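You operate a simulated robot arm through the tools that you are given. There is no shell and no other tool. Be economical: measure what you need, move in short steps, check, and stop when the job is done.

You run a simulated two-armed robot. Do the job below in one go: nothing can be reset, and whatever is moved stays where it is left.

## Task
Put the steel ring on the slot 91 of the blue rack. Carry the red basket with both arms and set it on the machine end of the tool bench. Put the bent cup in the inside of the rinse tray. Turn the length dial to 15. Put one of the silver one-peg blocks from the top of the tool bench under the pegs in the large carton. Fetch the green clamp and set it on the top of the tool bench under the pegs. Press the bleed button three times. Put the steel bracket that says "door" from the top of the drum stand on the top of the wooden bench and the steel bracket marked "seat" on the top of the air bench. Any order will do.

The check looks at the end state, three seconds after you hand in, the way a careful person would. Anything else that was tipped, shoved, dropped, spilled or broken makes it a failure.

## Robot
Two 7-joint arms with two-finger parallel grippers on one trunk, on a base that drives. Base frame: it is fixed to the floor where the robot stands at the start and does not move with it; the origin is under the middle of the robot, x ahead of it, y to its left, z up; the surface under the hand at the start is at about z = 0.84. Lengths are in m, angles in degrees, forces in N, time in s.
The left shoulder is at the start at [0.07, 0.13, 1.137], the right one opposite. With the tool pointing down near the work surface each hand reaches from about 0.22 to 0.52 m from the robot's upright axis, wherever it stands, measured 20 degrees to its own side. Places, roughly: SLOT 91 of the blue rack (18x20 cm) [0.6, 2.78, 0.8]; bent cup (6x4x4 cm) [0.7, -4.8, 0.4]; bleed button [-8.4, 3, 0.9]; green clamp (10x4x2 cm) [-0.1, 4.7, 0.8]; inside of the rinse tray [0.8, -3, 0.9]; large carton (20x15x8 cm) [-1.3, 4.8, 0.9]; length dial [0.7, -7.8, 0.9]; machine end of the tool bench [0.8, 0.2, 0.8]; red basket (26x18x13 cm) [0.7, -1.6, 0.9]; silver one-peg block [0.5, 1.75, 0.75]; steel bracket [-10.5, 3, 0.75]; steel ring (6x6x2 cm) [0.5, 0.1, 0.8]; top of the air bench (72x22 cm) [-9.74, 3.14, 0.82]; top of the tool bench under the pegs [0.6, 1.7, 0.8]; top of the wooden bench [-6.8, 3.2, 0.8]. Payload 1.57 kg a hand.
Tool frame (each hand has its own): the origin (TCP) lies between the finger pads and is the grasp point; the fingertips stand 0.03 m ahead of it; z points along the fingers, y is the line along which they close. Largest opening 0.08 m; finger width 0.017, thickness 0.012; the body of the gripper, 0.04 by 0.082 m, starts 0.08 m behind the TCP.
Orientation is that of the tool frame in the base frame, as a unit quaternion [x, y, z, w]. With the fingers straight down and closing along the base's y, the tool's x points along the base's -x, its y along +y and its z along -z.

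## Interface
- The arms move only by the tool jog_arm. It takes "left_motion", "right_motion" or both (then of equal length, played together; a hand with none holds still); each is one flat list of numbers, 6 for each row, row after row: the shift along the tool's x, y, z in m, then the turn, a rotation vector about the tool's x, y, z in rad. In form: [x, y, z, ax, ay, az, x, y, z, ax, ay, az, ...]. A call has 1 to 20 rows; each row is the pose to reach, as a shift and turn from the pose commanded when the call began, along the tool's axes at that moment. "left_gripper" and "right_gripper" are, for a hand that has rows, the finger opening in m, from 0 to 0.08, set as the call begins (left out, the last holds). A row lasts 0.2 s, in which the tool goes at most 0.05 m and 8.6 degrees; a call with a longer step from one row to the next is refused whole, and so is a gripper value outside its range. Where a pose cannot be reached the arm comes as near as it can. A force on the tool above 40 N (or 10 N above the force at the start of the call, whichever is more), or a blocked arm, ends the call early, and 0.2 s more pass. The fingers move at their own pace (about 0.108 m/s each) and stop on an object; they squeeze with about 31 N. The grip force told is the motor's: it shows also when the fingers shut on nothing. Time passes only in rows, and 0.2 s behind the last, so rows that repeat a pose let the fingers close. The reply holds the time, the measured pose of the TCP, the force on the tool along the base axes, the opening and the grip force, in the units named above and with some noise, with the torque about the TCP (base axes, N m) and any sound that the robot's microphone picked up.
- Cameras (640 x 400 px; columns grow to the right, rows downward): "scene" is now at [0.1357, 0.0143, 1.3589]; the picture's right is [0.25, -0.97, 0.00], its down [-0.67, -0.17, -0.72] and it looks along [0.70, 0.18, -0.69] (base axes); focal length 280 px, centre (320, 200). "left" rides on the left gripper at [0.072, 0.007, -0.122] in its tool frame; the picture's right is [-0.09, 1.00, 0.00], its down [-0.84, -0.08, -0.54] and it looks along [-0.54, -0.05, 0.84] (tool axes); focal length 238 px, centre (320, 200). "right" rides on the right gripper at [0.072, -0.007, -0.122] in its tool frame; the picture's right is [0.09, 1.00, 0.00], its down [-0.84, 0.08, -0.54] and it looks along [-0.54, 0.05, 0.84] (tool axes); focal length 238 px, centre (320, 200). There is no depth. A picture from a camera that has moved, and an enlarged one, comes with that camera's place and axes in the base frame and with its lens. The place of the scene camera against the robot may be out by one fixed shift of up to 0.012 m in any direction.
- capture(camera): a new picture of that camera. It takes no simulated time.
- slide_trunk(by): slides the trunk up (or, below 0, down) by that many m; the arms and the scene camera ride with it, the base frame stays. It gives what a move gives, with no picture.
- roll_base(legs): drives the robot by 1 to 6 legs, each [ahead, left, turn to the left] in m, m and degrees, along the robot's own axes; the way and the turn of a leg run together, so that a leg with both is an arc; at most 1.5 m and 180 degrees a leg. The arms and the cameras ride along, it lands a little off, and it stops where it bumps. It gives what a move gives.
- aim_head(pan, tilt): turns the head with the scene camera to pan (to the left, within 86 degrees either way) and tilt (down, from -29 to 69), counted from straight ahead of the robot. It gives what a move gives.
- enlarge(camera, box): a new picture of the part [left, top, right, bottom] of that camera's present view, enlarged. It takes no simulated time.
- sign_off(): hands the job in; it is judged then, once.

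Work in short steps. Places have to be worked out from the pictures, the camera data and where the tool is seen: move nearer, look again, correct. Check each grasp and each placing, and mend what went wrong. You have 217 turns and 212 pictures in all, those below and enlarged ones among them. Open the grippers and draw the arms clear of the work before you hand the job in, unless the task says otherwise; then end with one line.

The tools are called after "Emit:" by a JSON object that holds its "name" and its "arguments". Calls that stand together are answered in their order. jog_arm: Moves the arms, as the interface text tells. Its arguments: {"type":"object","properties":{"left_motion":{"type":"array","items":{"type":"number"}},"left_gripper":{"type":"number"},"right_motion":{"type":"array","items":{"type":"number"}},"right_gripper":{"type":"number"}},"required":[]} The other tools are called the same way: slide_trunk (by) slides the trunk up or down; roll_base (legs) drives the base; aim_head (pan, tilt) turns the head that bears the scene camera; capture (camera) takes a picture; enlarge (camera, box) takes an enlarged picture of a part of a camera's view; sign_off () hands the job in.

At the start:

```text
time: 0.0
left_position: [0.3774, 0.2527, 1.0796]
left_tool_rot: [-0.001, 1.0, -0.001, 0.0]
left_force: [-0.1, 0.5, 1.0]
left_ft_torque: [0.0, -0.01, 0.0]
left_grip_width: 0.08
left_finger_force: 0.1
right_position: [0.4399, -0.1119, 1.0387]
right_tool_rot: [0.0, 1.0, 0.0, 0.0]
right_force: [-0.1, -0.5, 0.7]
right_ft_torque: [0.0, 0.0, -0.02]
right_grip_width: 0.0801
right_finger_force: 0.0
trunk travel left (down, up): [-0.775, 0.165]
robot x, y, heading: [-0.0052, -0.0033, -0.3]
head pan, tilt: [14.2, 43.6]
```

scene: 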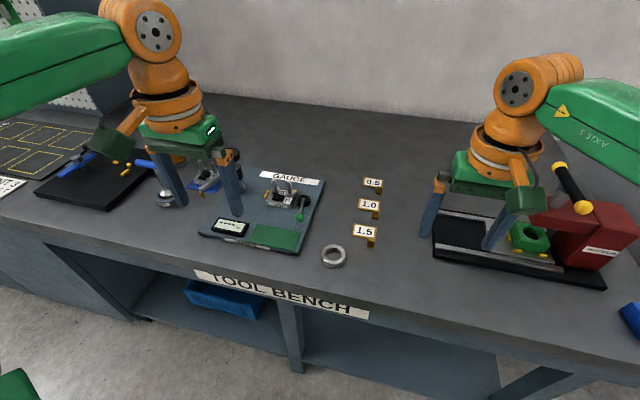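
right: 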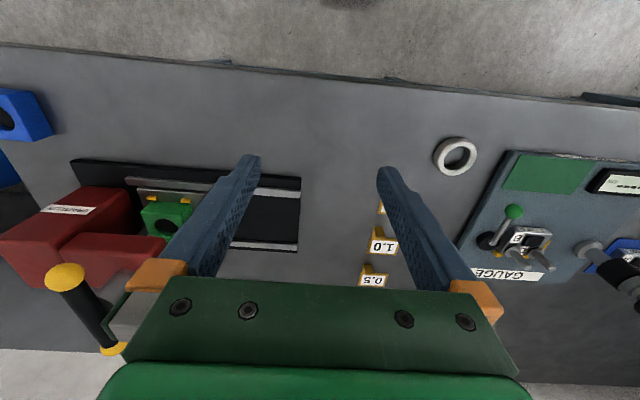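
left: 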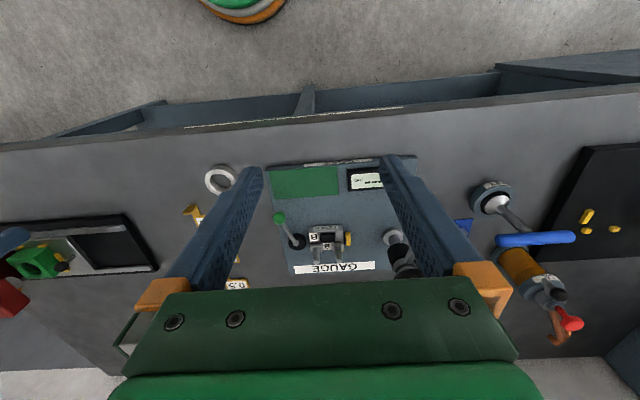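

The ring appears to be at about [0.488, 0.076, 0.85]. I drive slightly left and ahead so the right hand is over it, and look again.

Emit:
{"name": "roll_base", "arguments": {"legs": [[0.04, 0.22, 0]]}}

Emit:
{"name": "capture", "arguments": {"camera": "right"}}

Emit:
{"name": "capture", "arguments": {"camera": "scene"}}

```text
time: 1.7
left_position: [0.4179, 0.4696, 1.0801]
left_tool_rot: [-0.001, 1.0, 0.001, 0.0]
left_force: [0.4, 0.2, 0.4]
left_ft_torque: [0.01, -0.03, 0.0]
left_grip_width: 0.0801
left_finger_force: 0.2
right_position: [0.4794, 0.1053, 1.038]
right_tool_rot: [0.001, 1.0, 0.001, 0.0]
right_force: [-1.1, 0.1, -0.5]
right_ft_torque: [0.0, -0.01, 0.02]
right_grip_width: 0.0799
right_finger_force: 0.0
trunk travel left (down, up): [-0.775, 0.165]
robot x, y, heading: [0.0394, 0.2181, 0.0]
head pan, tilt: [14.2, 43.6]
```

```text
208 pictures are left
camera right: at [0.4091, 0.0973, 1.1599], right [-0.09, 1.0, 0.0], down [0.84, 0.08, 0.54], along [0.54, 0.05, -0.84], focal length 238 px, centre (320, 200)
```

right: 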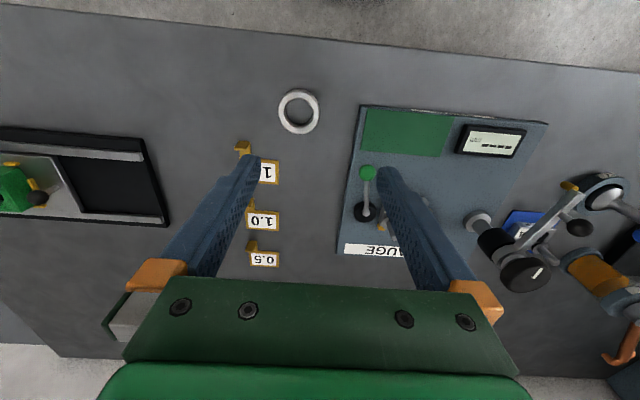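

```text
207 pictures are left
camera scene: at [0.1754, 0.2312, 1.359], right [0.24, -0.97, 0.0], down [-0.67, -0.17, -0.72], along [0.7, 0.18, -0.69], focal length 280 px, centre (320, 200)
```

scene: 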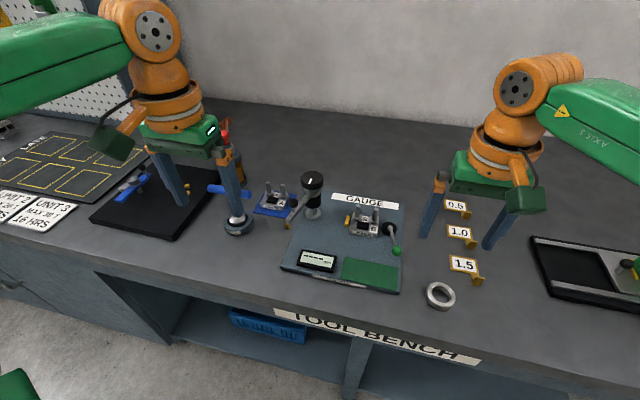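

Ring at about [0.479, 0.077]. I lower the right hand over it.

Emit:
{"name": "jog_arm", "arguments": {"right_motion": [0, -0.028, 0, 0, 0, 0, 0, -0.028, 0.04, 0, 0, 0, 0, -0.028, 0.08, 0, 0, 0, 0, -0.028, 0.11, 0, 0, 0, 0, -0.028, 0.11, 0, 0, 0], "right_gripper": 0.08}}

Emit:
{"name": "capture", "arguments": {"camera": "right"}}

```text
time: 2.9
left_position: [0.4186, 0.4731, 1.0806]
left_tool_rot: [0.0, 1.0, 0.0, 0.0]
left_force: [0.0, 0.0, 0.7]
left_ft_torque: [0.02, -0.01, -0.01]
left_grip_width: 0.0802
left_finger_force: 0.1
right_position: [0.4809, 0.0786, 0.928]
right_tool_rot: [0.0, 1.0, 0.0, 0.0]
right_force: [-0.3, -0.2, -0.7]
right_ft_torque: [0.0, 0.0, 0.0]
right_grip_width: 0.08
right_finger_force: 0.0
trunk travel left (down, up): [-0.775, 0.165]
robot x, y, heading: [0.0389, 0.2232, -0.0]
head pan, tilt: [14.2, 43.6]
```

```text
206 pictures are left
camera right: at [0.4091, 0.0717, 1.0496], right [-0.09, 1.0, 0.0], down [0.84, 0.08, 0.54], along [0.54, 0.05, -0.84], focal length 238 px, centre (320, 200)
```

right: 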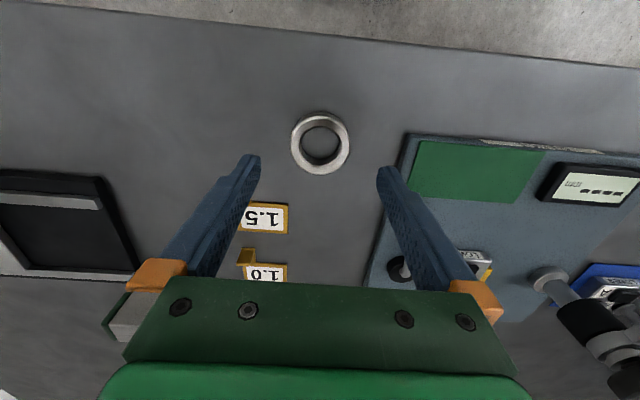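

Centred over the ring. I descend to z≈0.877 and close.

Emit:
{"name": "jog_arm", "arguments": {"right_motion": [0.002, 0, 0.03, 0, 0, 0, 0.002, 0, 0.052, 0, 0, 0, 0.002, 0, 0.052, 0, 0, 0]}}

Emit:
{"name": "jog_arm", "arguments": {"right_motion": [0, 0, 0, 0, 0, 0, 0, 0, 0, 0, 0, 0, 0, 0, 0, 0, 0, 0], "right_gripper": 0.03}}

Emit:
{"name": "capture", "arguments": {"camera": "right"}}

```text
time: 3.7
left_position: [0.417, 0.4719, 1.0807]
left_tool_rot: [-0.001, 1.0, 0.0, 0.0]
left_force: [0.4, -0.3, 0.5]
left_ft_torque: [0.01, -0.02, 0.01]
left_grip_width: 0.0802
left_finger_force: 0.0
right_position: [0.4782, 0.0795, 0.8757]
right_tool_rot: [0.0, 1.0, 0.0, 0.0]
right_force: [0.8, -0.8, -0.2]
right_ft_torque: [0.0, 0.0, 0.01]
right_grip_width: 0.0798
right_finger_force: 0.0
trunk travel left (down, up): [-0.775, 0.165]
robot x, y, heading: [0.0417, 0.2176, -0.1]
head pan, tilt: [14.2, 43.6]
```

```text
time: 4.5
left_position: [0.4188, 0.4719, 1.0797]
left_tool_rot: [0.001, 1.0, 0.0, 0.0]
left_force: [-0.6, -0.3, -0.5]
left_ft_torque: [0.01, 0.01, 0.01]
left_grip_width: 0.0798
left_finger_force: 0.0
right_position: [0.4785, 0.0793, 0.8764]
right_tool_rot: [0.0, 1.0, 0.0, 0.0]
right_force: [0.0, 0.2, -0.8]
right_ft_torque: [-0.01, -0.04, 0.02]
right_grip_width: 0.0554
right_finger_force: 30.7
trunk travel left (down, up): [-0.775, 0.165]
robot x, y, heading: [0.0395, 0.2221, -0.3]
head pan, tilt: [14.2, 43.6]
```

```text
205 pictures are left
camera right: at [0.4077, 0.0719, 0.9977], right [-0.09, 1.0, 0.0], down [0.84, 0.08, 0.54], along [0.54, 0.05, -0.84], focal length 238 px, centre (320, 200)
```

right: 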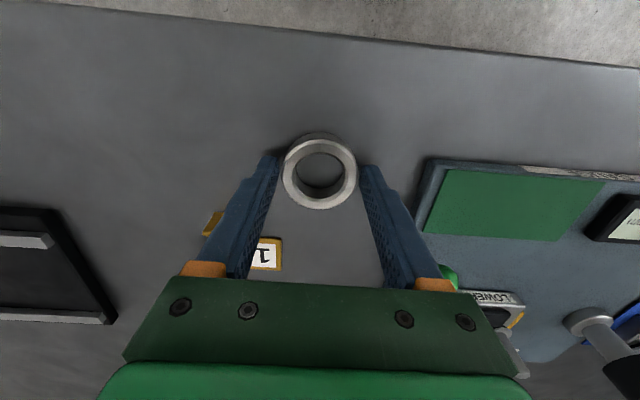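

Ring held (width 0.055). I lift it, then back off and drive left toward the pegs section, looking ahead.

Emit:
{"name": "jog_arm", "arguments": {"right_motion": [0, 0, -0.05, 0, 0, 0, 0, 0, -0.1, 0, 0, 0, 0, 0, -0.15, 0, 0, 0, 0, 0, -0.2, 0, 0, 0, 0, 0, -0.2, 0, 0, 0]}}

Emit:
{"name": "roll_base", "arguments": {"legs": [[-0.4, 0, 0], [0, 1.35, 0]]}}

Emit:
{"name": "aim_head", "arguments": {"pan": 0, "tilt": 35}}

Emit:
{"name": "capture", "arguments": {"camera": "scene"}}

```text
time: 5.7
left_position: [0.4184, 0.4724, 1.0792]
left_tool_rot: [0.001, 1.0, -0.001, -0.001]
left_force: [0.2, 0.4, -0.5]
left_ft_torque: [-0.01, -0.04, -0.03]
left_grip_width: 0.0801
left_finger_force: 0.0
right_position: [0.4797, 0.0767, 1.077]
right_tool_rot: [0.001, 1.0, 0.0, 0.0]
right_force: [-0.5, 0.5, -1.3]
right_ft_torque: [0.01, 0.03, 0.01]
right_grip_width: 0.0557
right_finger_force: 30.4
trunk travel left (down, up): [-0.775, 0.165]
robot x, y, heading: [0.0421, 0.2176, -0.3]
head pan, tilt: [14.2, 43.6]
```

```text
time: 14.5
left_position: [0.023, 1.8239, 1.08]
left_tool_rot: [-0.001, 1.0, 0.0, 0.0]
left_force: [0.2, 0.0, 0.3]
left_ft_torque: [0.0, -0.02, -0.03]
left_grip_width: 0.0798
left_finger_force: 0.1
right_position: [0.0851, 1.43, 1.0758]
right_tool_rot: [0.0, 1.0, 0.001, 0.0]
right_force: [1.0, 0.5, -2.3]
right_ft_torque: [0.03, 0.03, 0.0]
right_grip_width: 0.0556
right_finger_force: 31.0
trunk travel left (down, up): [-0.775, 0.165]
robot x, y, heading: [-0.3545, 1.5702, 0.1]
head pan, tilt: [14.2, 43.6]
```

```text
time: 15.3
left_position: [0.0234, 1.8235, 1.0806]
left_tool_rot: [-0.001, 1.0, 0.0, 0.0]
left_force: [-0.3, 0.2, -0.5]
left_ft_torque: [0.02, -0.02, 0.0]
left_grip_width: 0.0801
left_finger_force: 0.2
right_position: [0.0849, 1.4309, 1.0757]
right_tool_rot: [0.001, 1.0, 0.0, 0.0]
right_force: [-0.6, 0.1, -2.4]
right_ft_torque: [0.0, -0.02, -0.05]
right_grip_width: 0.0554
right_finger_force: 31.0
trunk travel left (down, up): [-0.775, 0.165]
robot x, y, heading: [-0.3581, 1.5736, 0.1]
head pan, tilt: [0.0, 35.0]
```

```text
204 pictures are left
camera scene: at [-0.2103, 1.5655, 1.3717], right [0.0, -1.0, 0.0], down [-0.57, 0.0, -0.82], along [0.82, 0.0, -0.57], focal length 280 px, centre (320, 200)
```

scene: 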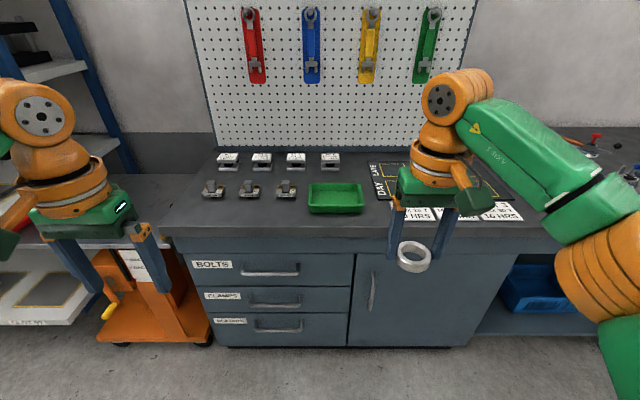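

The pegs section shows blocks in two rows and a clamp board above. I zoom in on the blocks and the shelf to the left.

Emit:
{"name": "enlarge", "arguments": {"camera": "scene", "box": [180, 140, 400, 240]}}

Emit:
{"name": "aim_head", "arguments": {"pan": 55, "tilt": 25}}

Emit:
{"name": "capture", "arguments": {"camera": "scene"}}

```text
2.91 times, centred on (290, 190) of scene
camera zoom: at [-0.2103, 1.5655, 1.3717], right [0.0, -1.0, 0.0], down [-0.57, 0.0, -0.82], along [0.82, 0.0, -0.57], focal length 816 px, centre (407, 229)
```

zoom: 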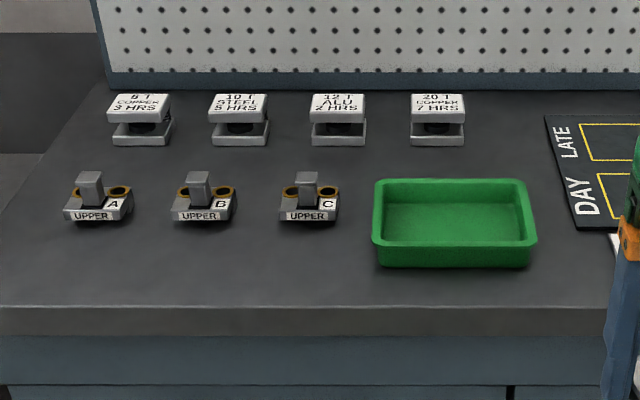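

```text
time: 16.6
left_position: [0.0223, 1.8242, 1.0802]
left_tool_rot: [-0.001, 1.0, 0.0, 0.0]
left_force: [-0.2, -0.6, -0.1]
left_ft_torque: [0.03, 0.01, 0.02]
left_grip_width: 0.0803
left_finger_force: 0.0
right_position: [0.0853, 1.4298, 1.0761]
right_tool_rot: [0.0, 1.0, 0.001, -0.001]
right_force: [-0.1, -0.3, -1.8]
right_ft_torque: [-0.03, 0.0, 0.0]
right_grip_width: 0.0555
right_finger_force: 31.3
trunk travel left (down, up): [-0.775, 0.165]
robot x, y, heading: [-0.3519, 1.5692, 0.2]
head pan, tilt: [55.0, 25.0]
```

```text
202 pictures are left
camera scene: at [-0.2454, 1.6407, 1.3875], right [0.82, -0.57, 0.0], down [-0.24, -0.35, -0.91], along [0.52, 0.74, -0.42], focal length 280 px, centre (320, 200)
```

scene: 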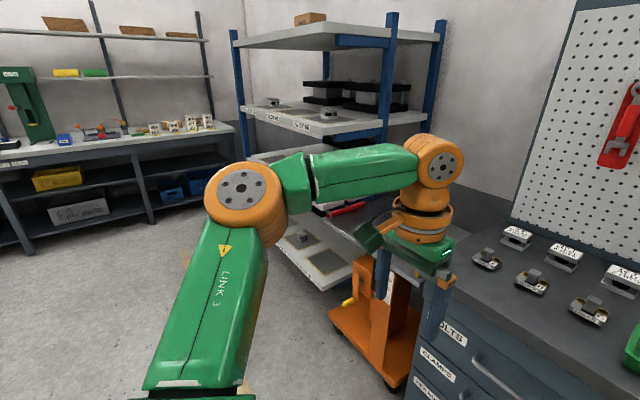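

Blocks A, B, C stand around x≈0.60, y≈1.93/1.80/1.68. I check that each is one-peg while driving up so B is before the left hand.

Emit:
{"name": "roll_base", "arguments": {"legs": [[0.42, 0.06, 0]]}}

Emit:
{"name": "aim_head", "arguments": {"pan": 15, "tilt": 55}}

Emit:
{"name": "capture", "arguments": {"camera": "scene"}}

Emit:
{"name": "capture", "arguments": {"camera": "left"}}

```text
time: 19.2
left_position: [0.4404, 1.887, 1.0797]
left_tool_rot: [-0.003, 1.0, 0.0, 0.0]
left_force: [-0.9, 0.0, -0.4]
left_ft_torque: [0.01, 0.0, 0.0]
left_grip_width: 0.0798
left_finger_force: 0.0
right_position: [0.5047, 1.4933, 1.0767]
right_tool_rot: [-0.002, 1.0, 0.0, 0.0]
right_force: [0.2, -0.2, -1.7]
right_ft_torque: [0.04, -0.01, -0.01]
right_grip_width: 0.0557
right_finger_force: 30.7
trunk travel left (down, up): [-0.775, 0.165]
robot x, y, heading: [0.0668, 1.6334, 0.5]
head pan, tilt: [55.0, 25.0]
```

```text
time: 20.2
left_position: [0.4427, 1.887, 1.0799]
left_tool_rot: [-0.003, 1.0, 0.0, 0.0]
left_force: [0.4, 0.9, -0.1]
left_ft_torque: [0.03, -0.01, -0.01]
left_grip_width: 0.0801
left_finger_force: 0.0
right_position: [0.505, 1.4949, 1.0763]
right_tool_rot: [-0.003, 1.0, -0.001, 0.0]
right_force: [0.8, 0.1, -1.4]
right_ft_torque: [-0.02, -0.03, 0.03]
right_grip_width: 0.0557
right_finger_force: 31.1
trunk travel left (down, up): [-0.775, 0.165]
robot x, y, heading: [0.0685, 1.6286, 0.3]
head pan, tilt: [15.0, 55.0]
```

```text
201 pictures are left
camera scene: at [0.1919, 1.6458, 1.3436], right [0.27, -0.96, 0.0], down [-0.79, -0.22, -0.57], along [0.55, 0.15, -0.82], focal length 280 px, centre (320, 200)
```

scene: 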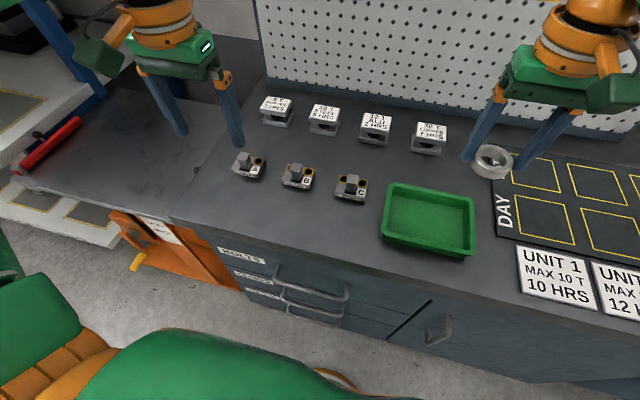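

```text
200 pictures are left
camera left: at [0.3701, 1.8941, 1.2021], right [0.09, 1.0, 0.0], down [0.84, -0.07, 0.54], along [0.54, -0.05, -0.84], focal length 238 px, centre (320, 200)
```

left: 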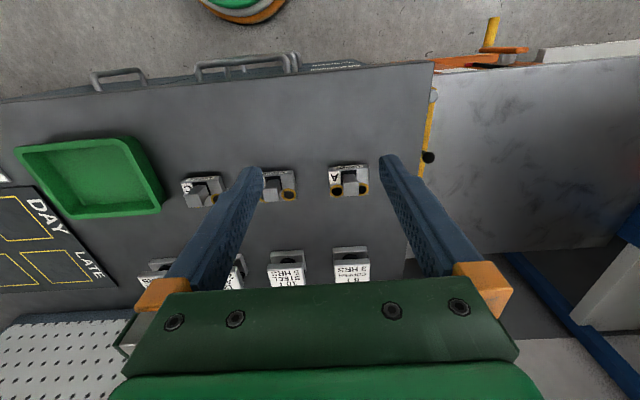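

I zoom on the blocks to confirm the peg count.

Emit:
{"name": "enlarge", "arguments": {"camera": "scene", "box": [220, 130, 380, 230]}}

Emit:
{"name": "enlarge", "arguments": {"camera": "left", "box": [170, 150, 400, 290]}}

```text
4.00 times, centred on (300, 180) of scene
camera zoom: at [0.1919, 1.6458, 1.3436], right [0.27, -0.96, 0.0], down [-0.79, -0.22, -0.57], along [0.55, 0.15, -0.82], focal length 1121 px, centre (400, 280)
```

zoom: 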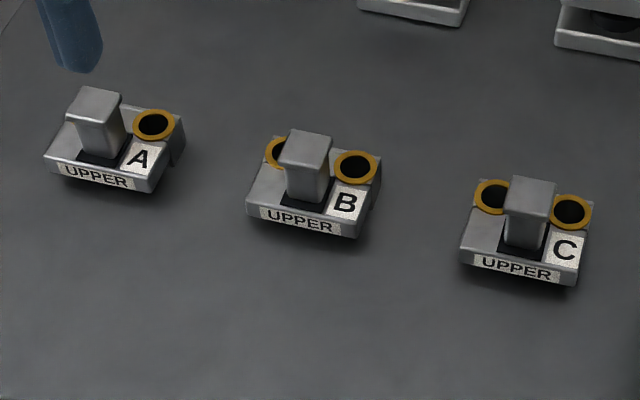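

```text
2.78 times, centred on (285, 220) of left
camera zoom: at [0.3701, 1.8941, 1.2021], right [0.09, 1.0, 0.0], down [0.84, -0.07, 0.54], along [0.54, -0.05, -0.84], focal length 663 px, centre (417, 144)
```

zoom: 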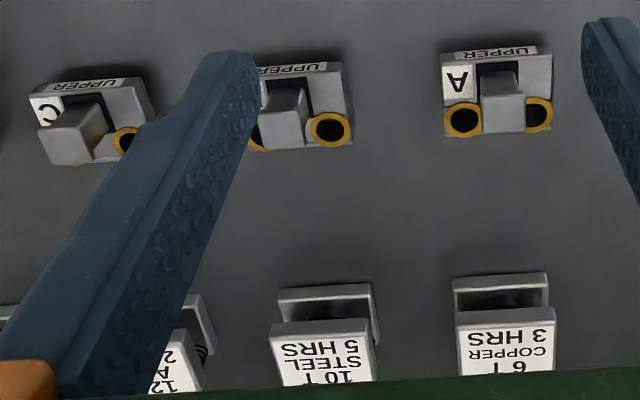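

A is a one-peg block near [0.568, 1.926]; I shift the base left so A is within the left hand's reach.

Emit:
{"name": "roll_base", "arguments": {"legs": [[0.03, 0.12, 0]]}}

Emit:
{"name": "jog_arm", "arguments": {"left_motion": [-0.03, -0.03, 0, 0, 0, 0, -0.06, -0.05, 0.03, 0, 0, 0, -0.095, -0.08, 0.05, 0, 0, 0, -0.095, -0.08, 0.09, 0, 0, 0, -0.095, -0.08, 0.12, 0, 0, 0, -0.095, -0.08, 0.12, 0, 0, 0]}}

Emit:
{"name": "capture", "arguments": {"camera": "left"}}

```text
time: 21.5
left_position: [0.473, 2.004, 1.0809]
left_tool_rot: [-0.003, 1.0, 0.0, 0.0]
left_force: [-0.1, -0.6, -0.5]
left_ft_torque: [-0.02, -0.04, 0.03]
left_grip_width: 0.0804
left_finger_force: 0.0
right_position: [0.5348, 1.6095, 1.0765]
right_tool_rot: [-0.002, 1.0, 0.0, 0.0]
right_force: [-0.6, -0.1, -2.1]
right_ft_torque: [0.01, 0.0, -0.02]
right_grip_width: 0.0553
right_finger_force: 31.0
trunk travel left (down, up): [-0.775, 0.165]
robot x, y, heading: [0.0949, 1.7567, 0.0]
head pan, tilt: [15.0, 55.0]
```

```text
refused: row 3 steps farther than a row can; nothing moved
```

```text
197 pictures are left
camera left: at [0.3992, 2.0105, 1.2029], right [0.09, 1.0, 0.0], down [0.84, -0.07, 0.54], along [0.54, -0.05, -0.84], focal length 238 px, centre (320, 200)
```

left: 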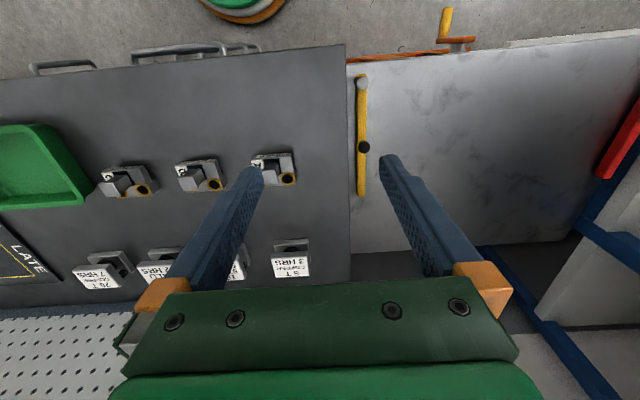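

Steps were too long; I repeat with smaller ones.

Emit:
{"name": "jog_arm", "arguments": {"left_motion": [-0.03, -0.03, 0, 0, 0, 0, -0.06, -0.05, 0.02, 0, 0, 0, -0.09, -0.075, 0.04, 0, 0, 0, -0.095, -0.08, 0.08, 0, 0, 0, -0.095, -0.08, 0.11, 0, 0, 0, -0.095, -0.08, 0.11, 0, 0, 0]}}

Emit:
{"name": "capture", "arguments": {"camera": "left"}}

```text
time: 22.9
left_position: [0.5258, 1.948, 0.9735]
left_tool_rot: [-0.002, 1.0, -0.001, 0.002]
left_force: [0.0, 0.3, -0.3]
left_ft_torque: [0.0, 0.0, -0.03]
left_grip_width: 0.0801
left_finger_force: 0.0
left hand out of reach, approached as far as the arm can: row 2, 3, 4, 5, 6
right_position: [0.5343, 1.6117, 1.0763]
right_tool_rot: [-0.002, 1.0, 0.001, 0.0]
right_force: [-0.6, -1.0, -1.7]
right_ft_torque: [-0.03, 0.05, 0.01]
right_grip_width: 0.0559
right_finger_force: 31.0
trunk travel left (down, up): [-0.775, 0.165]
robot x, y, heading: [0.0972, 1.7534, 0.2]
head pan, tilt: [15.0, 55.0]
```

```text
196 pictures are left
camera left: at [0.454, 1.9553, 1.0957], right [0.09, 1.0, 0.0], down [0.84, -0.07, 0.54], along [0.54, -0.05, -0.84], focal length 238 px, centre (320, 200)
```

left: 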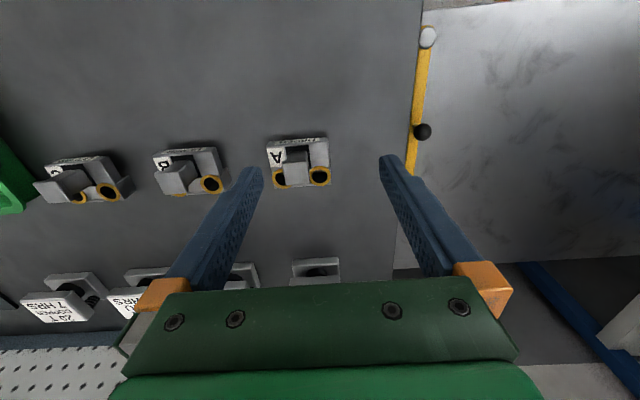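

The arm is at its reach at this height. I enlarge to see block A's geometry.

Emit:
{"name": "enlarge", "arguments": {"camera": "left", "box": [250, 120, 350, 200]}}

Emit:
{"name": "enlarge", "arguments": {"camera": "scene", "box": [200, 100, 400, 230]}}

```text
5.00 times, centred on (300, 160) of left
camera zoom: at [0.454, 1.9553, 1.0957], right [0.09, 1.0, 0.0], down [0.84, -0.07, 0.54], along [0.54, -0.05, -0.84], focal length 1192 px, centre (420, 400)
```

zoom: 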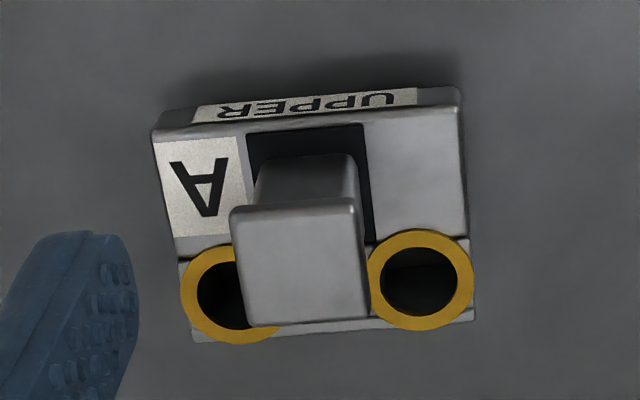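

```text
3.08 times, centred on (300, 165) of scene
camera zoom: at [0.2209, 1.7655, 1.3436], right [0.26, -0.96, 0.0], down [-0.79, -0.22, -0.57], along [0.55, 0.15, -0.82], focal length 863 px, centre (382, 308)
```

zoom: 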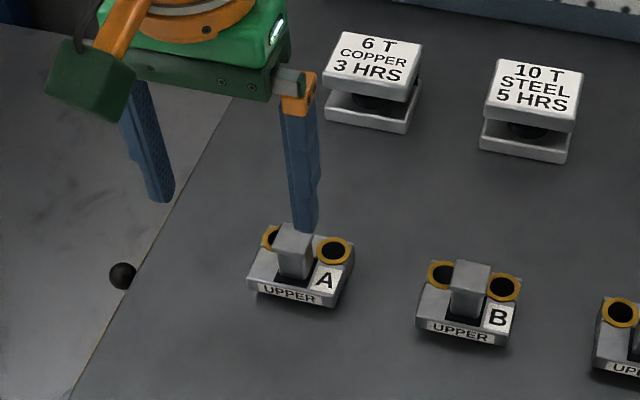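

Peg of A is about 2.3 cm wide at [0.552, 1.924], top z≈0.90. I raise the trunk for better reach.

Emit:
{"name": "slide_trunk", "arguments": {"by": 0.12}}

Emit:
{"name": "jog_arm", "arguments": {"left_motion": [0, 0, 0, 0, 0, 0]}}

```text
time: 24.4
left_position: [0.5284, 1.9477, 1.0933]
left_tool_rot: [-0.003, 1.0, 0.0, 0.001]
left_force: [-0.8, -1.0, -0.2]
left_ft_torque: [0.05, -0.01, 0.01]
left_grip_width: 0.0799
left_finger_force: 0.0
right_position: [0.5358, 1.6124, 1.1962]
right_tool_rot: [-0.003, 1.0, 0.0, 0.0]
right_force: [0.5, -0.2, -2.1]
right_ft_torque: [0.01, 0.0, 0.01]
right_grip_width: 0.0553
right_finger_force: 31.4
trunk travel left (down, up): [-0.895, 0.045]
robot x, y, heading: [0.099, 1.7511, 0.6]
head pan, tilt: [15.0, 55.0]
```

```text
time: 24.8
left_position: [0.5268, 1.9474, 1.0934]
left_tool_rot: [-0.002, 1.0, -0.001, 0.001]
left_force: [0.1, -0.3, -0.7]
left_ft_torque: [-0.01, 0.04, -0.01]
left_grip_width: 0.0801
left_finger_force: 0.1
right_position: [0.5355, 1.6113, 1.1979]
right_tool_rot: [-0.001, 1.0, 0.0, 0.0]
right_force: [-0.5, 0.3, -2.0]
right_ft_torque: [-0.03, -0.03, 0.01]
right_grip_width: 0.0555
right_finger_force: 31.6
trunk travel left (down, up): [-0.895, 0.045]
robot x, y, heading: [0.0945, 1.755, 0.3]
head pan, tilt: [15.0, 55.0]
```

I descend to above the peg while moving to x 0.552, y 1.924.

Emit:
{"name": "jog_arm", "arguments": {"left_motion": [0, -0.012, 0.045, 0, 0, 0, 0, -0.024, 0.09, 0, 0, 0, -0.025, -0.024, 0.13, 0, 0, 0, -0.025, -0.024, 0.13, 0, 0, 0]}}

Emit:
{"name": "enlarge", "arguments": {"camera": "left", "box": [200, 100, 440, 250]}}

```text
time: 25.8
left_position: [0.4979, 1.9572, 1.0026]
left_tool_rot: [-0.002, 1.0, -0.001, 0.001]
left_force: [-1.0, 0.4, -0.1]
left_ft_torque: [0.03, 0.02, 0.02]
left_grip_width: 0.0799
left_finger_force: 0.1
left hand out of reach, approached as far as the arm can: row 1, 2, 3, 4
right_position: [0.536, 1.6127, 1.1969]
right_tool_rot: [-0.002, 1.0, 0.0, 0.0]
right_force: [0.3, 0.1, -1.9]
right_ft_torque: [0.03, -0.05, -0.02]
right_grip_width: 0.0553
right_finger_force: 30.7
trunk travel left (down, up): [-0.895, 0.045]
robot x, y, heading: [0.0951, 1.7529, 0.3]
head pan, tilt: [15.0, 55.0]
```

```text
2.67 times, centred on (320, 175) of left
camera zoom: at [0.425, 1.9632, 1.125], right [0.09, 1.0, 0.0], down [0.84, -0.07, 0.54], along [0.54, -0.05, -0.84], focal length 636 px, centre (320, 267)
```

zoom: 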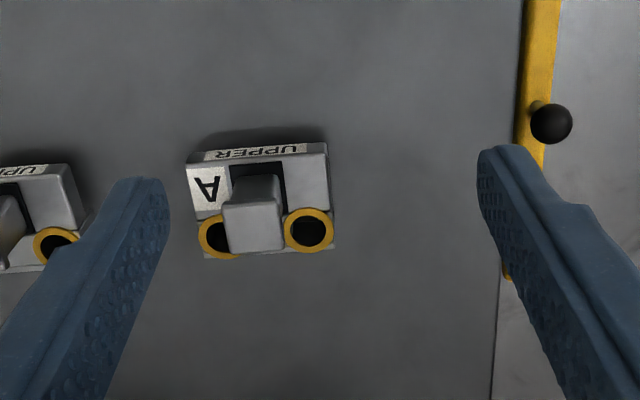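

Raising reduced reach, so lower is better. I look straight down to see the base's clearance to the cabinet.

Emit:
{"name": "aim_head", "arguments": {"pan": 0, "tilt": 69}}

Emit:
{"name": "capture", "arguments": {"camera": "scene"}}

```text
time: 26.6
left_position: [0.4988, 1.9556, 1.0033]
left_tool_rot: [-0.003, 1.0, 0.0, 0.0]
left_force: [0.4, -0.8, -0.4]
left_ft_torque: [-0.01, 0.01, 0.0]
left_grip_width: 0.0801
left_finger_force: 0.0
right_position: [0.535, 1.6117, 1.1964]
right_tool_rot: [-0.002, 1.0, 0.0, 0.0]
right_force: [-0.5, 0.2, -1.8]
right_ft_torque: [0.02, 0.01, 0.0]
right_grip_width: 0.0554
right_finger_force: 30.9
trunk travel left (down, up): [-0.895, 0.045]
robot x, y, heading: [0.0966, 1.7516, 0.2]
head pan, tilt: [0.0, 68.8]
```

```text
192 pictures are left
camera scene: at [0.2079, 1.7463, 1.4481], right [0.01, -1.0, 0.0], down [-0.93, 0.0, -0.36], along [0.36, 0.0, -0.93], focal length 280 px, centre (320, 200)
```

scene: 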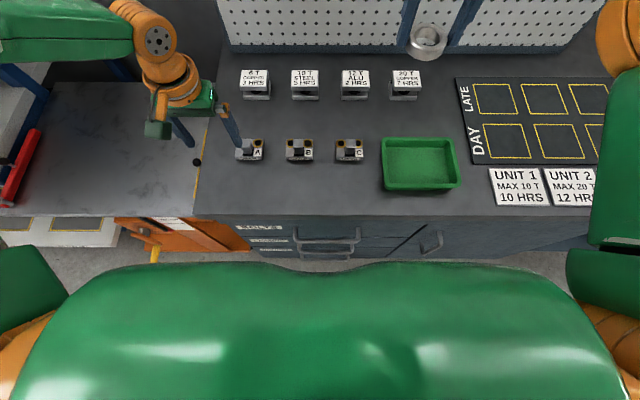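

I raise the left hand, lower the trunk by 0.2 and move 0.05 closer.

Emit:
{"name": "jog_arm", "arguments": {"left_motion": [0, 0, -0.05, 0, 0, 0, 0, 0, -0.1, 0, 0, 0, 0, 0, -0.15, 0, 0, 0, 0, 0, -0.15, 0, 0, 0]}}

Emit:
{"name": "slide_trunk", "arguments": {"by": -0.18}}

Emit:
{"name": "roll_base", "arguments": {"legs": [[0.05, 0, 0]]}}

Emit:
{"name": "enlarge", "arguments": {"camera": "left", "box": [200, 100, 440, 250]}}

```text
time: 27.6
left_position: [0.4967, 1.9571, 1.1555]
left_tool_rot: [-0.002, 1.0, 0.0, 0.001]
left_force: [-0.6, 0.3, 0.4]
left_ft_torque: [-0.02, 0.03, 0.02]
left_grip_width: 0.0796
left_finger_force: 0.0
right_position: [0.5366, 1.6121, 1.1971]
right_tool_rot: [-0.002, 1.0, 0.0, 0.0]
right_force: [-0.6, -0.5, -1.4]
right_ft_torque: [-0.03, 0.01, -0.02]
right_grip_width: 0.0555
right_finger_force: 30.5
trunk travel left (down, up): [-0.895, 0.045]
robot x, y, heading: [0.0968, 1.7538, 0.2]
head pan, tilt: [0.0, 68.8]
```

```text
time: 29.6
left_position: [0.4959, 1.9582, 0.9745]
left_tool_rot: [-0.003, 1.0, -0.001, 0.002]
left_force: [-0.8, 0.4, 0.4]
left_ft_torque: [0.01, -0.03, 0.01]
left_grip_width: 0.0798
left_finger_force: 0.1
right_position: [0.5349, 1.6123, 1.0167]
right_tool_rot: [-0.001, 1.0, -0.001, 0.0]
right_force: [0.2, -0.9, -1.7]
right_ft_torque: [-0.02, -0.01, 0.01]
right_grip_width: 0.0556
right_finger_force: 31.0
trunk travel left (down, up): [-0.715, 0.225]
robot x, y, heading: [0.0977, 1.7522, 0.1]
head pan, tilt: [0.0, 68.8]
```

```text
time: 30.5
left_position: [0.5415, 1.9575, 0.9762]
left_tool_rot: [-0.002, 1.0, 0.0, 0.003]
left_force: [-0.2, 1.0, -0.1]
left_ft_torque: [0.03, -0.03, 0.0]
left_grip_width: 0.0801
left_finger_force: 0.0
right_position: [0.5796, 1.6123, 1.019]
right_tool_rot: [-0.001, 1.0, 0.0, 0.002]
right_force: [-0.1, -0.5, -2.8]
right_ft_torque: [0.0, -0.01, 0.02]
right_grip_width: 0.0557
right_finger_force: 31.0
trunk travel left (down, up): [-0.715, 0.225]
robot x, y, heading: [0.1434, 1.7519, 0.3]
head pan, tilt: [0.0, 68.8]
```

```text
2.67 times, centred on (320, 175) of left
camera zoom: at [0.4682, 1.9644, 1.0973], right [0.09, 1.0, 0.0], down [0.83, -0.07, 0.55], along [0.55, -0.05, -0.84], focal length 636 px, centre (320, 267)
```

zoom: 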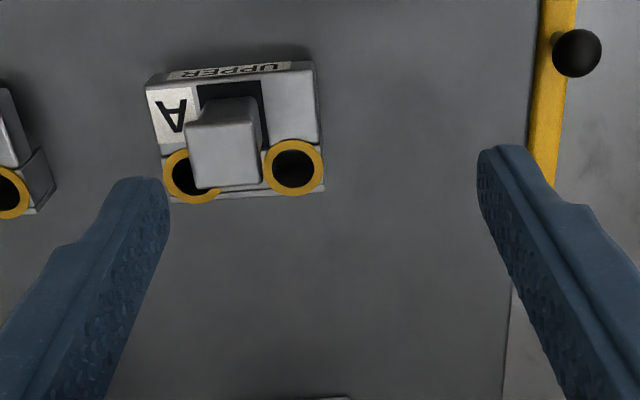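

Peg at [0.551, 1.925]. I move over, descend to z≈0.892 and close.

Emit:
{"name": "jog_arm", "arguments": {"left_motion": [-0.01, -0.033, 0, 0, 0, 0, -0.01, -0.033, 0.03, 0, 0, 0, -0.01, -0.033, 0.06, 0, 0, 0, -0.01, -0.033, 0.083, 0, 0, 0, -0.01, -0.033, 0.083, 0, 0, 0], "left_gripper": 0.07}}

Emit:
{"name": "enlarge", "arguments": {"camera": "left", "box": [200, 100, 440, 250]}}

```text
time: 31.7
left_position: [0.5547, 1.9248, 0.89]
left_tool_rot: [-0.003, 1.0, 0.0, 0.001]
left_force: [0.0, -0.2, 0.9]
left_ft_torque: [0.03, 0.02, 0.01]
left_grip_width: 0.0697
left_finger_force: 0.1
right_position: [0.586, 1.6144, 1.0165]
right_tool_rot: [-0.002, 1.0, 0.0, 0.0]
right_force: [1.3, 0.0, -1.0]
right_ft_torque: [0.01, 0.02, -0.01]
right_grip_width: 0.0557
right_finger_force: 31.3
trunk travel left (down, up): [-0.715, 0.225]
robot x, y, heading: [0.1455, 1.747, 0.2]
head pan, tilt: [0.0, 68.8]
```

```text
2.67 times, centred on (320, 175) of left
camera zoom: at [0.4824, 1.9316, 1.0131], right [0.09, 1.0, 0.0], down [0.84, -0.07, 0.54], along [0.54, -0.05, -0.84], focal length 636 px, centre (320, 267)
```

zoom: 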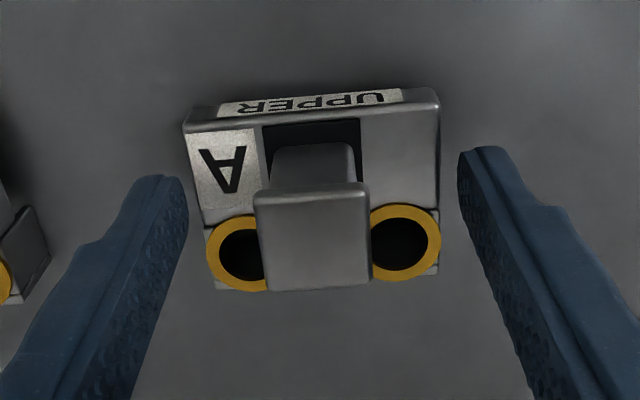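

Centred; I close and lift.

Emit:
{"name": "jog_arm", "arguments": {"left_motion": [0, 0, 0, 0, 0, 0, 0, 0, 0, 0, 0, 0, 0, 0, 0, 0, 0, 0, 0, 0, -0.04, 0, 0, 0, 0, 0, -0.09, 0, 0, 0, 0, 0, -0.12, 0, 0, 0, 0, 0, -0.12, 0, 0, 0], "left_gripper": 0.0}}

Emit:
{"name": "capture", "arguments": {"camera": "left"}}

```text
time: 33.3
left_position: [0.5518, 1.9273, 1.0085]
left_tool_rot: [-0.002, 1.0, -0.002, 0.001]
left_force: [0.5, 0.7, -2.5]
left_ft_torque: [-0.02, -0.02, 0.01]
left_grip_width: 0.0636
left_finger_force: 31.0
left hand out of reach, approached as far as the arm can: row 6, 7
right_position: [0.5852, 1.6131, 1.0159]
right_tool_rot: [-0.002, 1.0, 0.0, -0.001]
right_force: [0.0, 0.4, -2.0]
right_ft_torque: [-0.01, 0.0, 0.01]
right_grip_width: 0.0553
right_finger_force: 30.9
trunk travel left (down, up): [-0.715, 0.225]
robot x, y, heading: [0.1431, 1.753, 0.4]
head pan, tilt: [0.0, 68.8]
```

```text
189 pictures are left
camera left: at [0.4795, 1.9343, 1.1314], right [0.09, 1.0, 0.0], down [0.84, -0.07, 0.54], along [0.54, -0.05, -0.84], focal length 238 px, centre (320, 200)
```

left: 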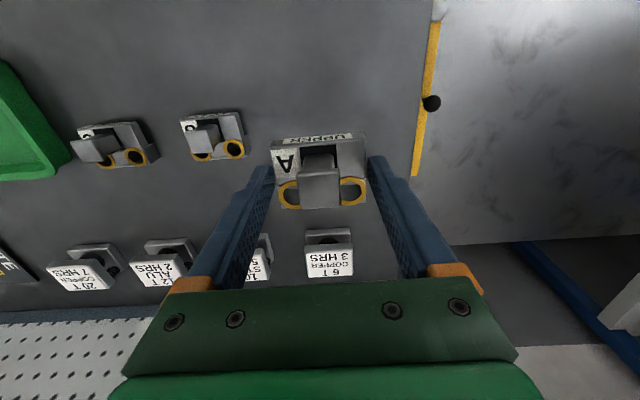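

Block A is held (by its body, 6.4 cm). I back off and drive to face the rack.

Emit:
{"name": "roll_base", "arguments": {"legs": [[-0.55, 0, 0], [0, 0.95, 0]]}}

Emit:
{"name": "aim_head", "arguments": {"pan": 0, "tilt": 30}}

Emit:
{"name": "capture", "arguments": {"camera": "scene"}}

```text
time: 41.0
left_position: [0.0084, 2.8679, 1.0094]
left_tool_rot: [0.005, 1.0, -0.001, 0.002]
left_force: [-0.2, 0.5, -4.6]
left_ft_torque: [-0.01, -0.01, 0.0]
left_grip_width: 0.0635
left_finger_force: 30.5
right_position: [0.0379, 2.5509, 1.0159]
right_tool_rot: [0.006, 1.0, 0.0, -0.001]
right_force: [0.9, -0.6, -2.1]
right_ft_torque: [0.0, -0.02, 0.01]
right_grip_width: 0.0555
right_finger_force: 30.8
trunk travel left (down, up): [-0.715, 0.225]
robot x, y, heading: [-0.404, 2.6956, -0.4]
head pan, tilt: [0.0, 68.8]
```

```text
time: 42.0
left_position: [0.0086, 2.8671, 1.0097]
left_tool_rot: [0.005, 1.0, -0.002, 0.001]
left_force: [0.5, 0.3, -3.1]
left_ft_torque: [0.01, 0.03, -0.01]
left_grip_width: 0.0636
left_finger_force: 31.2
right_position: [0.0362, 2.5519, 1.0149]
right_tool_rot: [0.005, 1.0, 0.0, -0.001]
right_force: [-0.3, 0.4, -1.5]
right_ft_torque: [-0.05, -0.02, -0.02]
right_grip_width: 0.0554
right_finger_force: 30.5
trunk travel left (down, up): [-0.715, 0.225]
robot x, y, heading: [-0.3983, 2.6968, -0.3]
head pan, tilt: [0.0, 30.0]
```

```text
188 pictures are left
camera scene: at [-0.2539, 2.6905, 1.3194], right [-0.01, -1.0, 0.0], down [-0.5, 0.0, -0.86], along [0.86, -0.01, -0.5], focal length 280 px, centre (320, 200)
```

scene: 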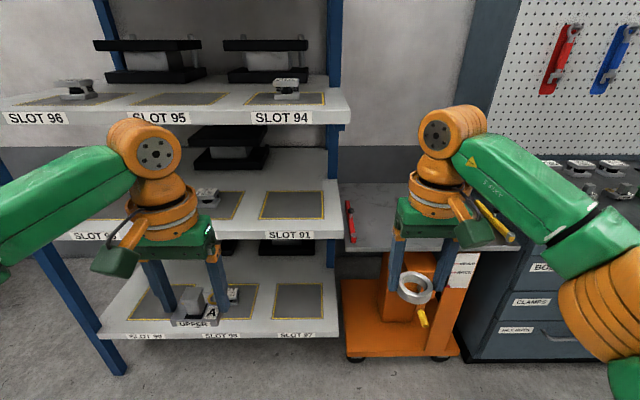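

Slot 91 is the right-hand square on the middle shelf (z≈0.80, shelf front x≈0.45, upper shelf bottom ≈1.13). I retract the left hand and tilt the right hand 45° forward so the wrist stays outside the rack.

Emit:
{"name": "jog_arm", "arguments": {"left_motion": [0.03, 0.02, 0, 0, 0, 0, 0.06, 0.04, 0, 0, 0, 0, 0.09, 0.06, 0, 0, 0, 0, 0.12, 0.08, 0, 0, 0, 0, 0.14, 0.08, 0, 0, 0, 0, 0.14, 0.08, 0, 0, 0, 0, 0.14, 0.08, 0, 0, 0, 0], "right_motion": [0, 0, 0, 0, -0.13, 0, 0, 0, 0, 0, -0.26, 0, 0, 0, 0, 0, -0.39, 0, 0, 0, 0, 0, -0.52, 0, 0, 0, 0, 0, -0.65, 0, 0, 0, 0.03, 0, -0.78, 0, 0, 0, 0.06, 0, -0.785, 0]}}

Emit:
{"name": "capture", "arguments": {"camera": "scene"}}

```text
time: 43.6
left_position: [-0.1306, 2.9482, 1.0099]
left_tool_rot: [0.004, 1.0, -0.002, 0.001]
left_force: [-0.4, 0.3, -4.7]
left_ft_torque: [-0.02, 0.03, 0.02]
left_grip_width: 0.0634
left_finger_force: 31.2
right_position: [0.0375, 2.5526, 0.9567]
right_tool_rot: [0.005, 0.924, -0.001, 0.382]
right_force: [-0.7, 0.7, -1.1]
right_ft_torque: [0.01, 0.0, 0.01]
right_grip_width: 0.0556
right_finger_force: 31.1
trunk travel left (down, up): [-0.715, 0.225]
robot x, y, heading: [-0.3989, 2.6967, -0.6]
head pan, tilt: [0.0, 30.0]
```

```text
187 pictures are left
camera scene: at [-0.2538, 2.6908, 1.3194], right [-0.01, -1.0, 0.0], down [-0.5, 0.0, -0.87], along [0.87, -0.01, -0.5], focal length 280 px, centre (320, 200)
```

scene: 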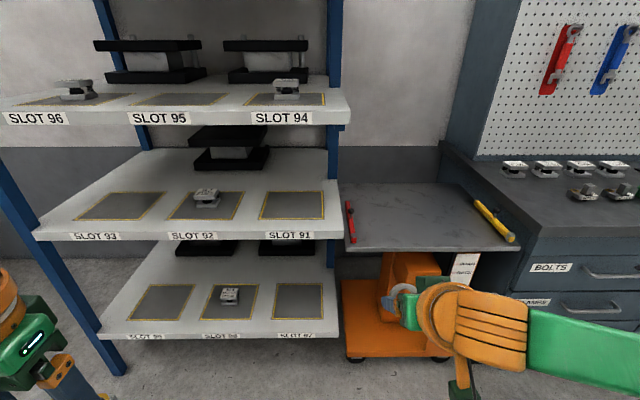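

Tilt is good. I drive to line up the right hand with slot 91 (ring just in front of the shelf).

Emit:
{"name": "roll_base", "arguments": {"legs": [[0, 0.227, 0.5], [0.43, 0, 0]]}}

Emit:
{"name": "aim_head", "arguments": {"pan": -12, "tilt": 45}}

Emit:
{"name": "capture", "arguments": {"camera": "scene"}}

Emit:
{"name": "capture", "arguments": {"camera": "right"}}

```text
time: 47.6
left_position: [0.2941, 3.1765, 1.0089]
left_tool_rot: [0.001, 1.0, -0.002, 0.002]
left_force: [-0.5, 0.7, -3.5]
left_ft_torque: [0.0, 0.07, -0.01]
left_grip_width: 0.0636
left_finger_force: 31.4
right_position: [0.4646, 2.7822, 0.9563]
right_tool_rot: [0.002, 0.924, -0.001, 0.382]
right_force: [-0.1, -0.5, -2.0]
right_ft_torque: [-0.02, 0.04, 0.02]
right_grip_width: 0.0555
right_finger_force: 30.7
trunk travel left (down, up): [-0.715, 0.225]
robot x, y, heading: [0.029, 2.9254, -0.0]
head pan, tilt: [0.0, 30.0]
```

```text
time: 48.4
left_position: [0.296, 3.1763, 1.009]
left_tool_rot: [0.0, 1.0, -0.002, 0.002]
left_force: [-0.4, 0.4, -3.2]
left_ft_torque: [-0.02, 0.04, 0.01]
left_grip_width: 0.0635
left_finger_force: 30.8
right_position: [0.4662, 2.7822, 0.9558]
right_tool_rot: [0.002, 0.924, -0.001, 0.382]
right_force: [0.2, 0.9, -2.3]
right_ft_torque: [0.0, 0.04, 0.02]
right_grip_width: 0.0557
right_finger_force: 31.5
trunk travel left (down, up): [-0.715, 0.225]
robot x, y, heading: [0.0275, 2.9237, -0.2]
head pan, tilt: [-12.0, 45.0]
```

```text
186 pictures are left
camera scene: at [0.163, 2.9015, 1.2969], right [-0.21, -0.98, 0.0], down [-0.69, 0.15, -0.71], along [0.69, -0.15, -0.71], focal length 280 px, centre (320, 200)
```

scene: 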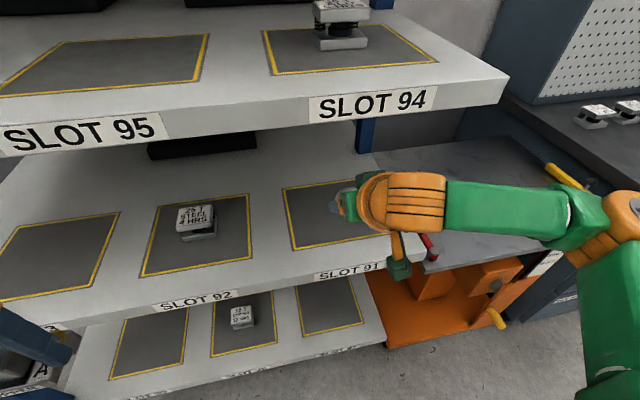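

```text
185 pictures are left
camera right: at [0.3298, 2.7754, 0.9913], right [-0.06, 1.0, -0.07], down [0.21, 0.08, 0.97], along [0.98, 0.05, -0.21], focal length 238 px, centre (320, 200)
```

right: 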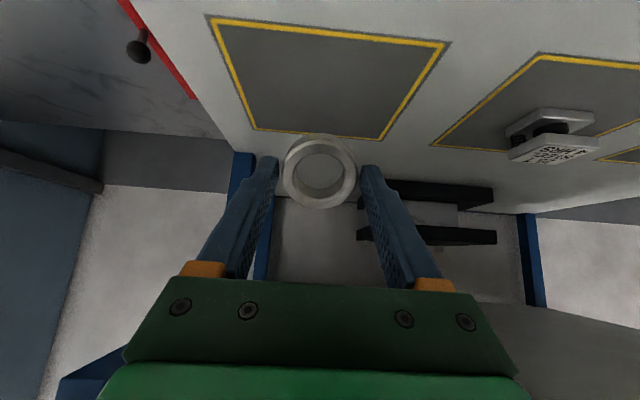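

Slot 91's square spans x 0.49–0.67, y 2.68–2.88, with the surface at z≈0.81. I move the ring in to just above it.

Emit:
{"name": "jog_arm", "arguments": {"right_motion": [-0.002, 0, 0.04, 0, 0, 0, -0.003, 0, 0.08, 0, 0, 0, -0.005, 0, 0.1166, 0, 0, 0, -0.005, 0, 0.1166, 0, 0, 0]}}

Emit:
{"name": "capture", "arguments": {"camera": "right"}}

Emit:
{"name": "capture", "arguments": {"camera": "scene"}}

```text
time: 49.4
left_position: [0.296, 3.1765, 1.0089]
left_tool_rot: [0.002, 1.0, -0.002, 0.002]
left_force: [0.4, 0.2, -4.0]
left_ft_torque: [0.02, -0.01, 0.02]
left_grip_width: 0.0637
left_finger_force: 31.0
right_position: [0.5517, 2.7806, 0.876]
right_tool_rot: [0.001, 0.924, -0.001, 0.382]
right_force: [-0.9, 0.4, -1.7]
right_ft_torque: [-0.02, 0.02, 0.01]
right_grip_width: 0.0555
right_finger_force: 30.9
trunk travel left (down, up): [-0.715, 0.225]
robot x, y, heading: [0.0269, 2.927, -0.4]
head pan, tilt: [-12.0, 45.0]
```

```text
184 pictures are left
camera right: at [0.4159, 2.7746, 0.9115], right [-0.06, 1.0, -0.07], down [0.21, 0.08, 0.97], along [0.98, 0.05, -0.21], focal length 238 px, centre (320, 200)
```

right: 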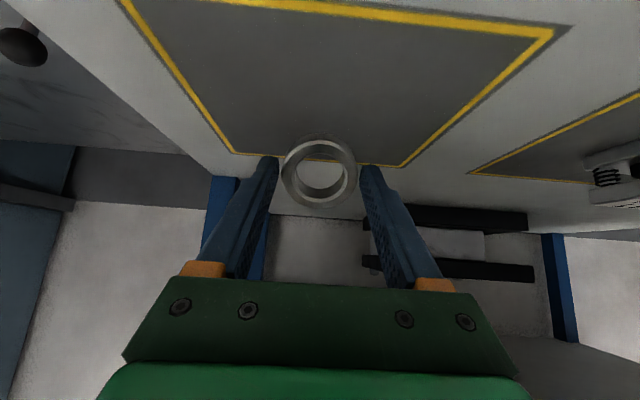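

```text
183 pictures are left
camera scene: at [0.1624, 2.9014, 1.2969], right [-0.21, -0.98, 0.0], down [-0.69, 0.15, -0.71], along [0.69, -0.15, -0.71], focal length 280 px, centre (320, 200)
```

scene: 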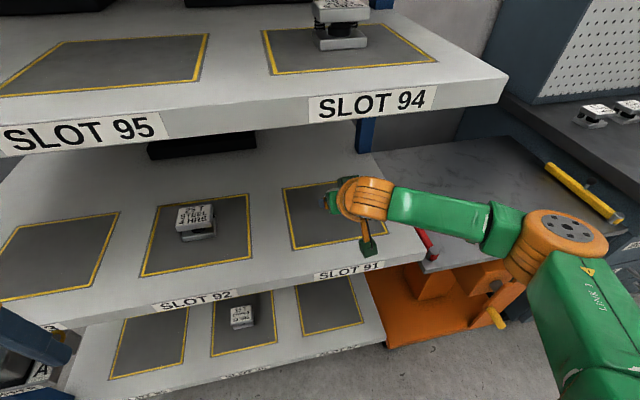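

I lower in small steps until the ring's near edge touches.

Emit:
{"name": "jog_arm", "arguments": {"right_motion": [0.006, 0, 0.006, 0, 0, 0, 0.0127, 0, 0.0127, 0, 0, 0, 0.0127, 0, 0.0127, 0, 0, 0]}}

Emit:
{"name": "capture", "arguments": {"camera": "right"}}

```text
time: 50.1
left_position: [0.2949, 3.1774, 1.0085]
left_tool_rot: [0.001, 1.0, -0.002, 0.001]
left_force: [0.6, -0.7, -4.4]
left_ft_torque: [0.01, 0.03, 0.01]
left_grip_width: 0.0635
left_finger_force: 30.8
right_position: [0.5511, 2.7833, 0.859]
right_tool_rot: [0.001, 0.924, -0.001, 0.383]
right_force: [-0.1, -0.2, -2.2]
right_ft_torque: [-0.01, 0.05, 0.01]
right_grip_width: 0.0555
right_finger_force: 31.5
trunk travel left (down, up): [-0.715, 0.225]
robot x, y, heading: [0.0238, 2.9269, -0.0]
head pan, tilt: [-12.0, 45.0]
```

```text
182 pictures are left
camera right: at [0.4152, 2.7747, 0.8937], right [-0.06, 1.0, -0.07], down [0.21, 0.08, 0.97], along [0.98, 0.05, -0.21], focal length 238 px, centre (320, 200)
```

right: 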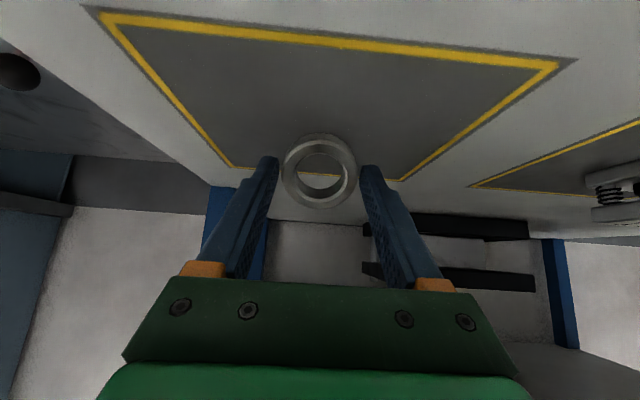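

No contact yet; down another ~1 cm in fine steps.

Emit:
{"name": "jog_arm", "arguments": {"right_motion": [0.003, 0, 0.003, 0, 0, 0, 0.006, 0, 0.006, 0, 0, 0, 0.007, 0, 0.007, 0, 0, 0]}}

```text
time: 51.0
left_position: [0.296, 3.1768, 1.0095]
left_tool_rot: [0.0, 1.0, -0.002, 0.002]
left_force: [0.1, 0.9, -3.6]
left_ft_torque: [-0.01, 0.05, 0.0]
left_grip_width: 0.0637
left_finger_force: 31.1
right_position: [0.551, 2.7821, 0.8489]
right_tool_rot: [0.001, 0.924, -0.001, 0.381]
right_force: [-0.5, 0.6, -1.3]
right_ft_torque: [0.01, 0.04, -0.02]
right_grip_width: 0.0555
right_finger_force: 30.8
trunk travel left (down, up): [-0.715, 0.225]
robot x, y, heading: [0.023, 2.9239, -0.4]
head pan, tilt: [-12.0, 45.0]
```

Emit:
{"name": "jog_arm", "arguments": {"right_motion": [0.003, 0, 0.003, 0, 0, 0, 0.005, 0, 0.005, 0, 0, 0, 0.007, 0, 0.007, 0, 0, 0]}}

Emit:
{"name": "capture", "arguments": {"camera": "right"}}

```text
time: 51.8
left_position: [0.2924, 3.1778, 1.01]
left_tool_rot: [0.001, 1.0, -0.002, 0.003]
left_force: [0.3, -0.6, -2.5]
left_ft_torque: [-0.02, 0.01, 0.01]
left_grip_width: 0.0639
left_finger_force: 30.4
right_position: [0.5507, 2.7819, 0.8433]
right_tool_rot: [0.002, 0.923, -0.001, 0.386]
right_force: [8.1, -1.0, 20.3]
right_ft_torque: [-0.12, -0.49, -0.03]
right_grip_width: 0.056
right_finger_force: 30.9
trunk travel left (down, up): [-0.715, 0.225]
robot x, y, heading: [0.0261, 2.9229, -0.2]
head pan, tilt: [-12.0, 45.0]
```

```text
181 pictures are left
camera right: at [0.4137, 2.7756, 0.8775], right [-0.06, 1.0, -0.07], down [0.2, 0.08, 0.98], along [0.98, 0.05, -0.2], focal length 238 px, centre (320, 200)
```

right: 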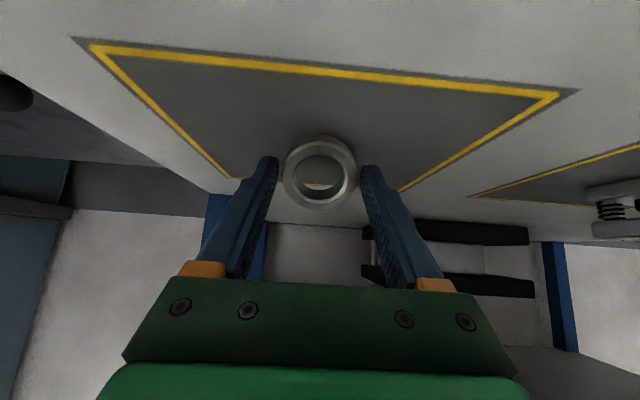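

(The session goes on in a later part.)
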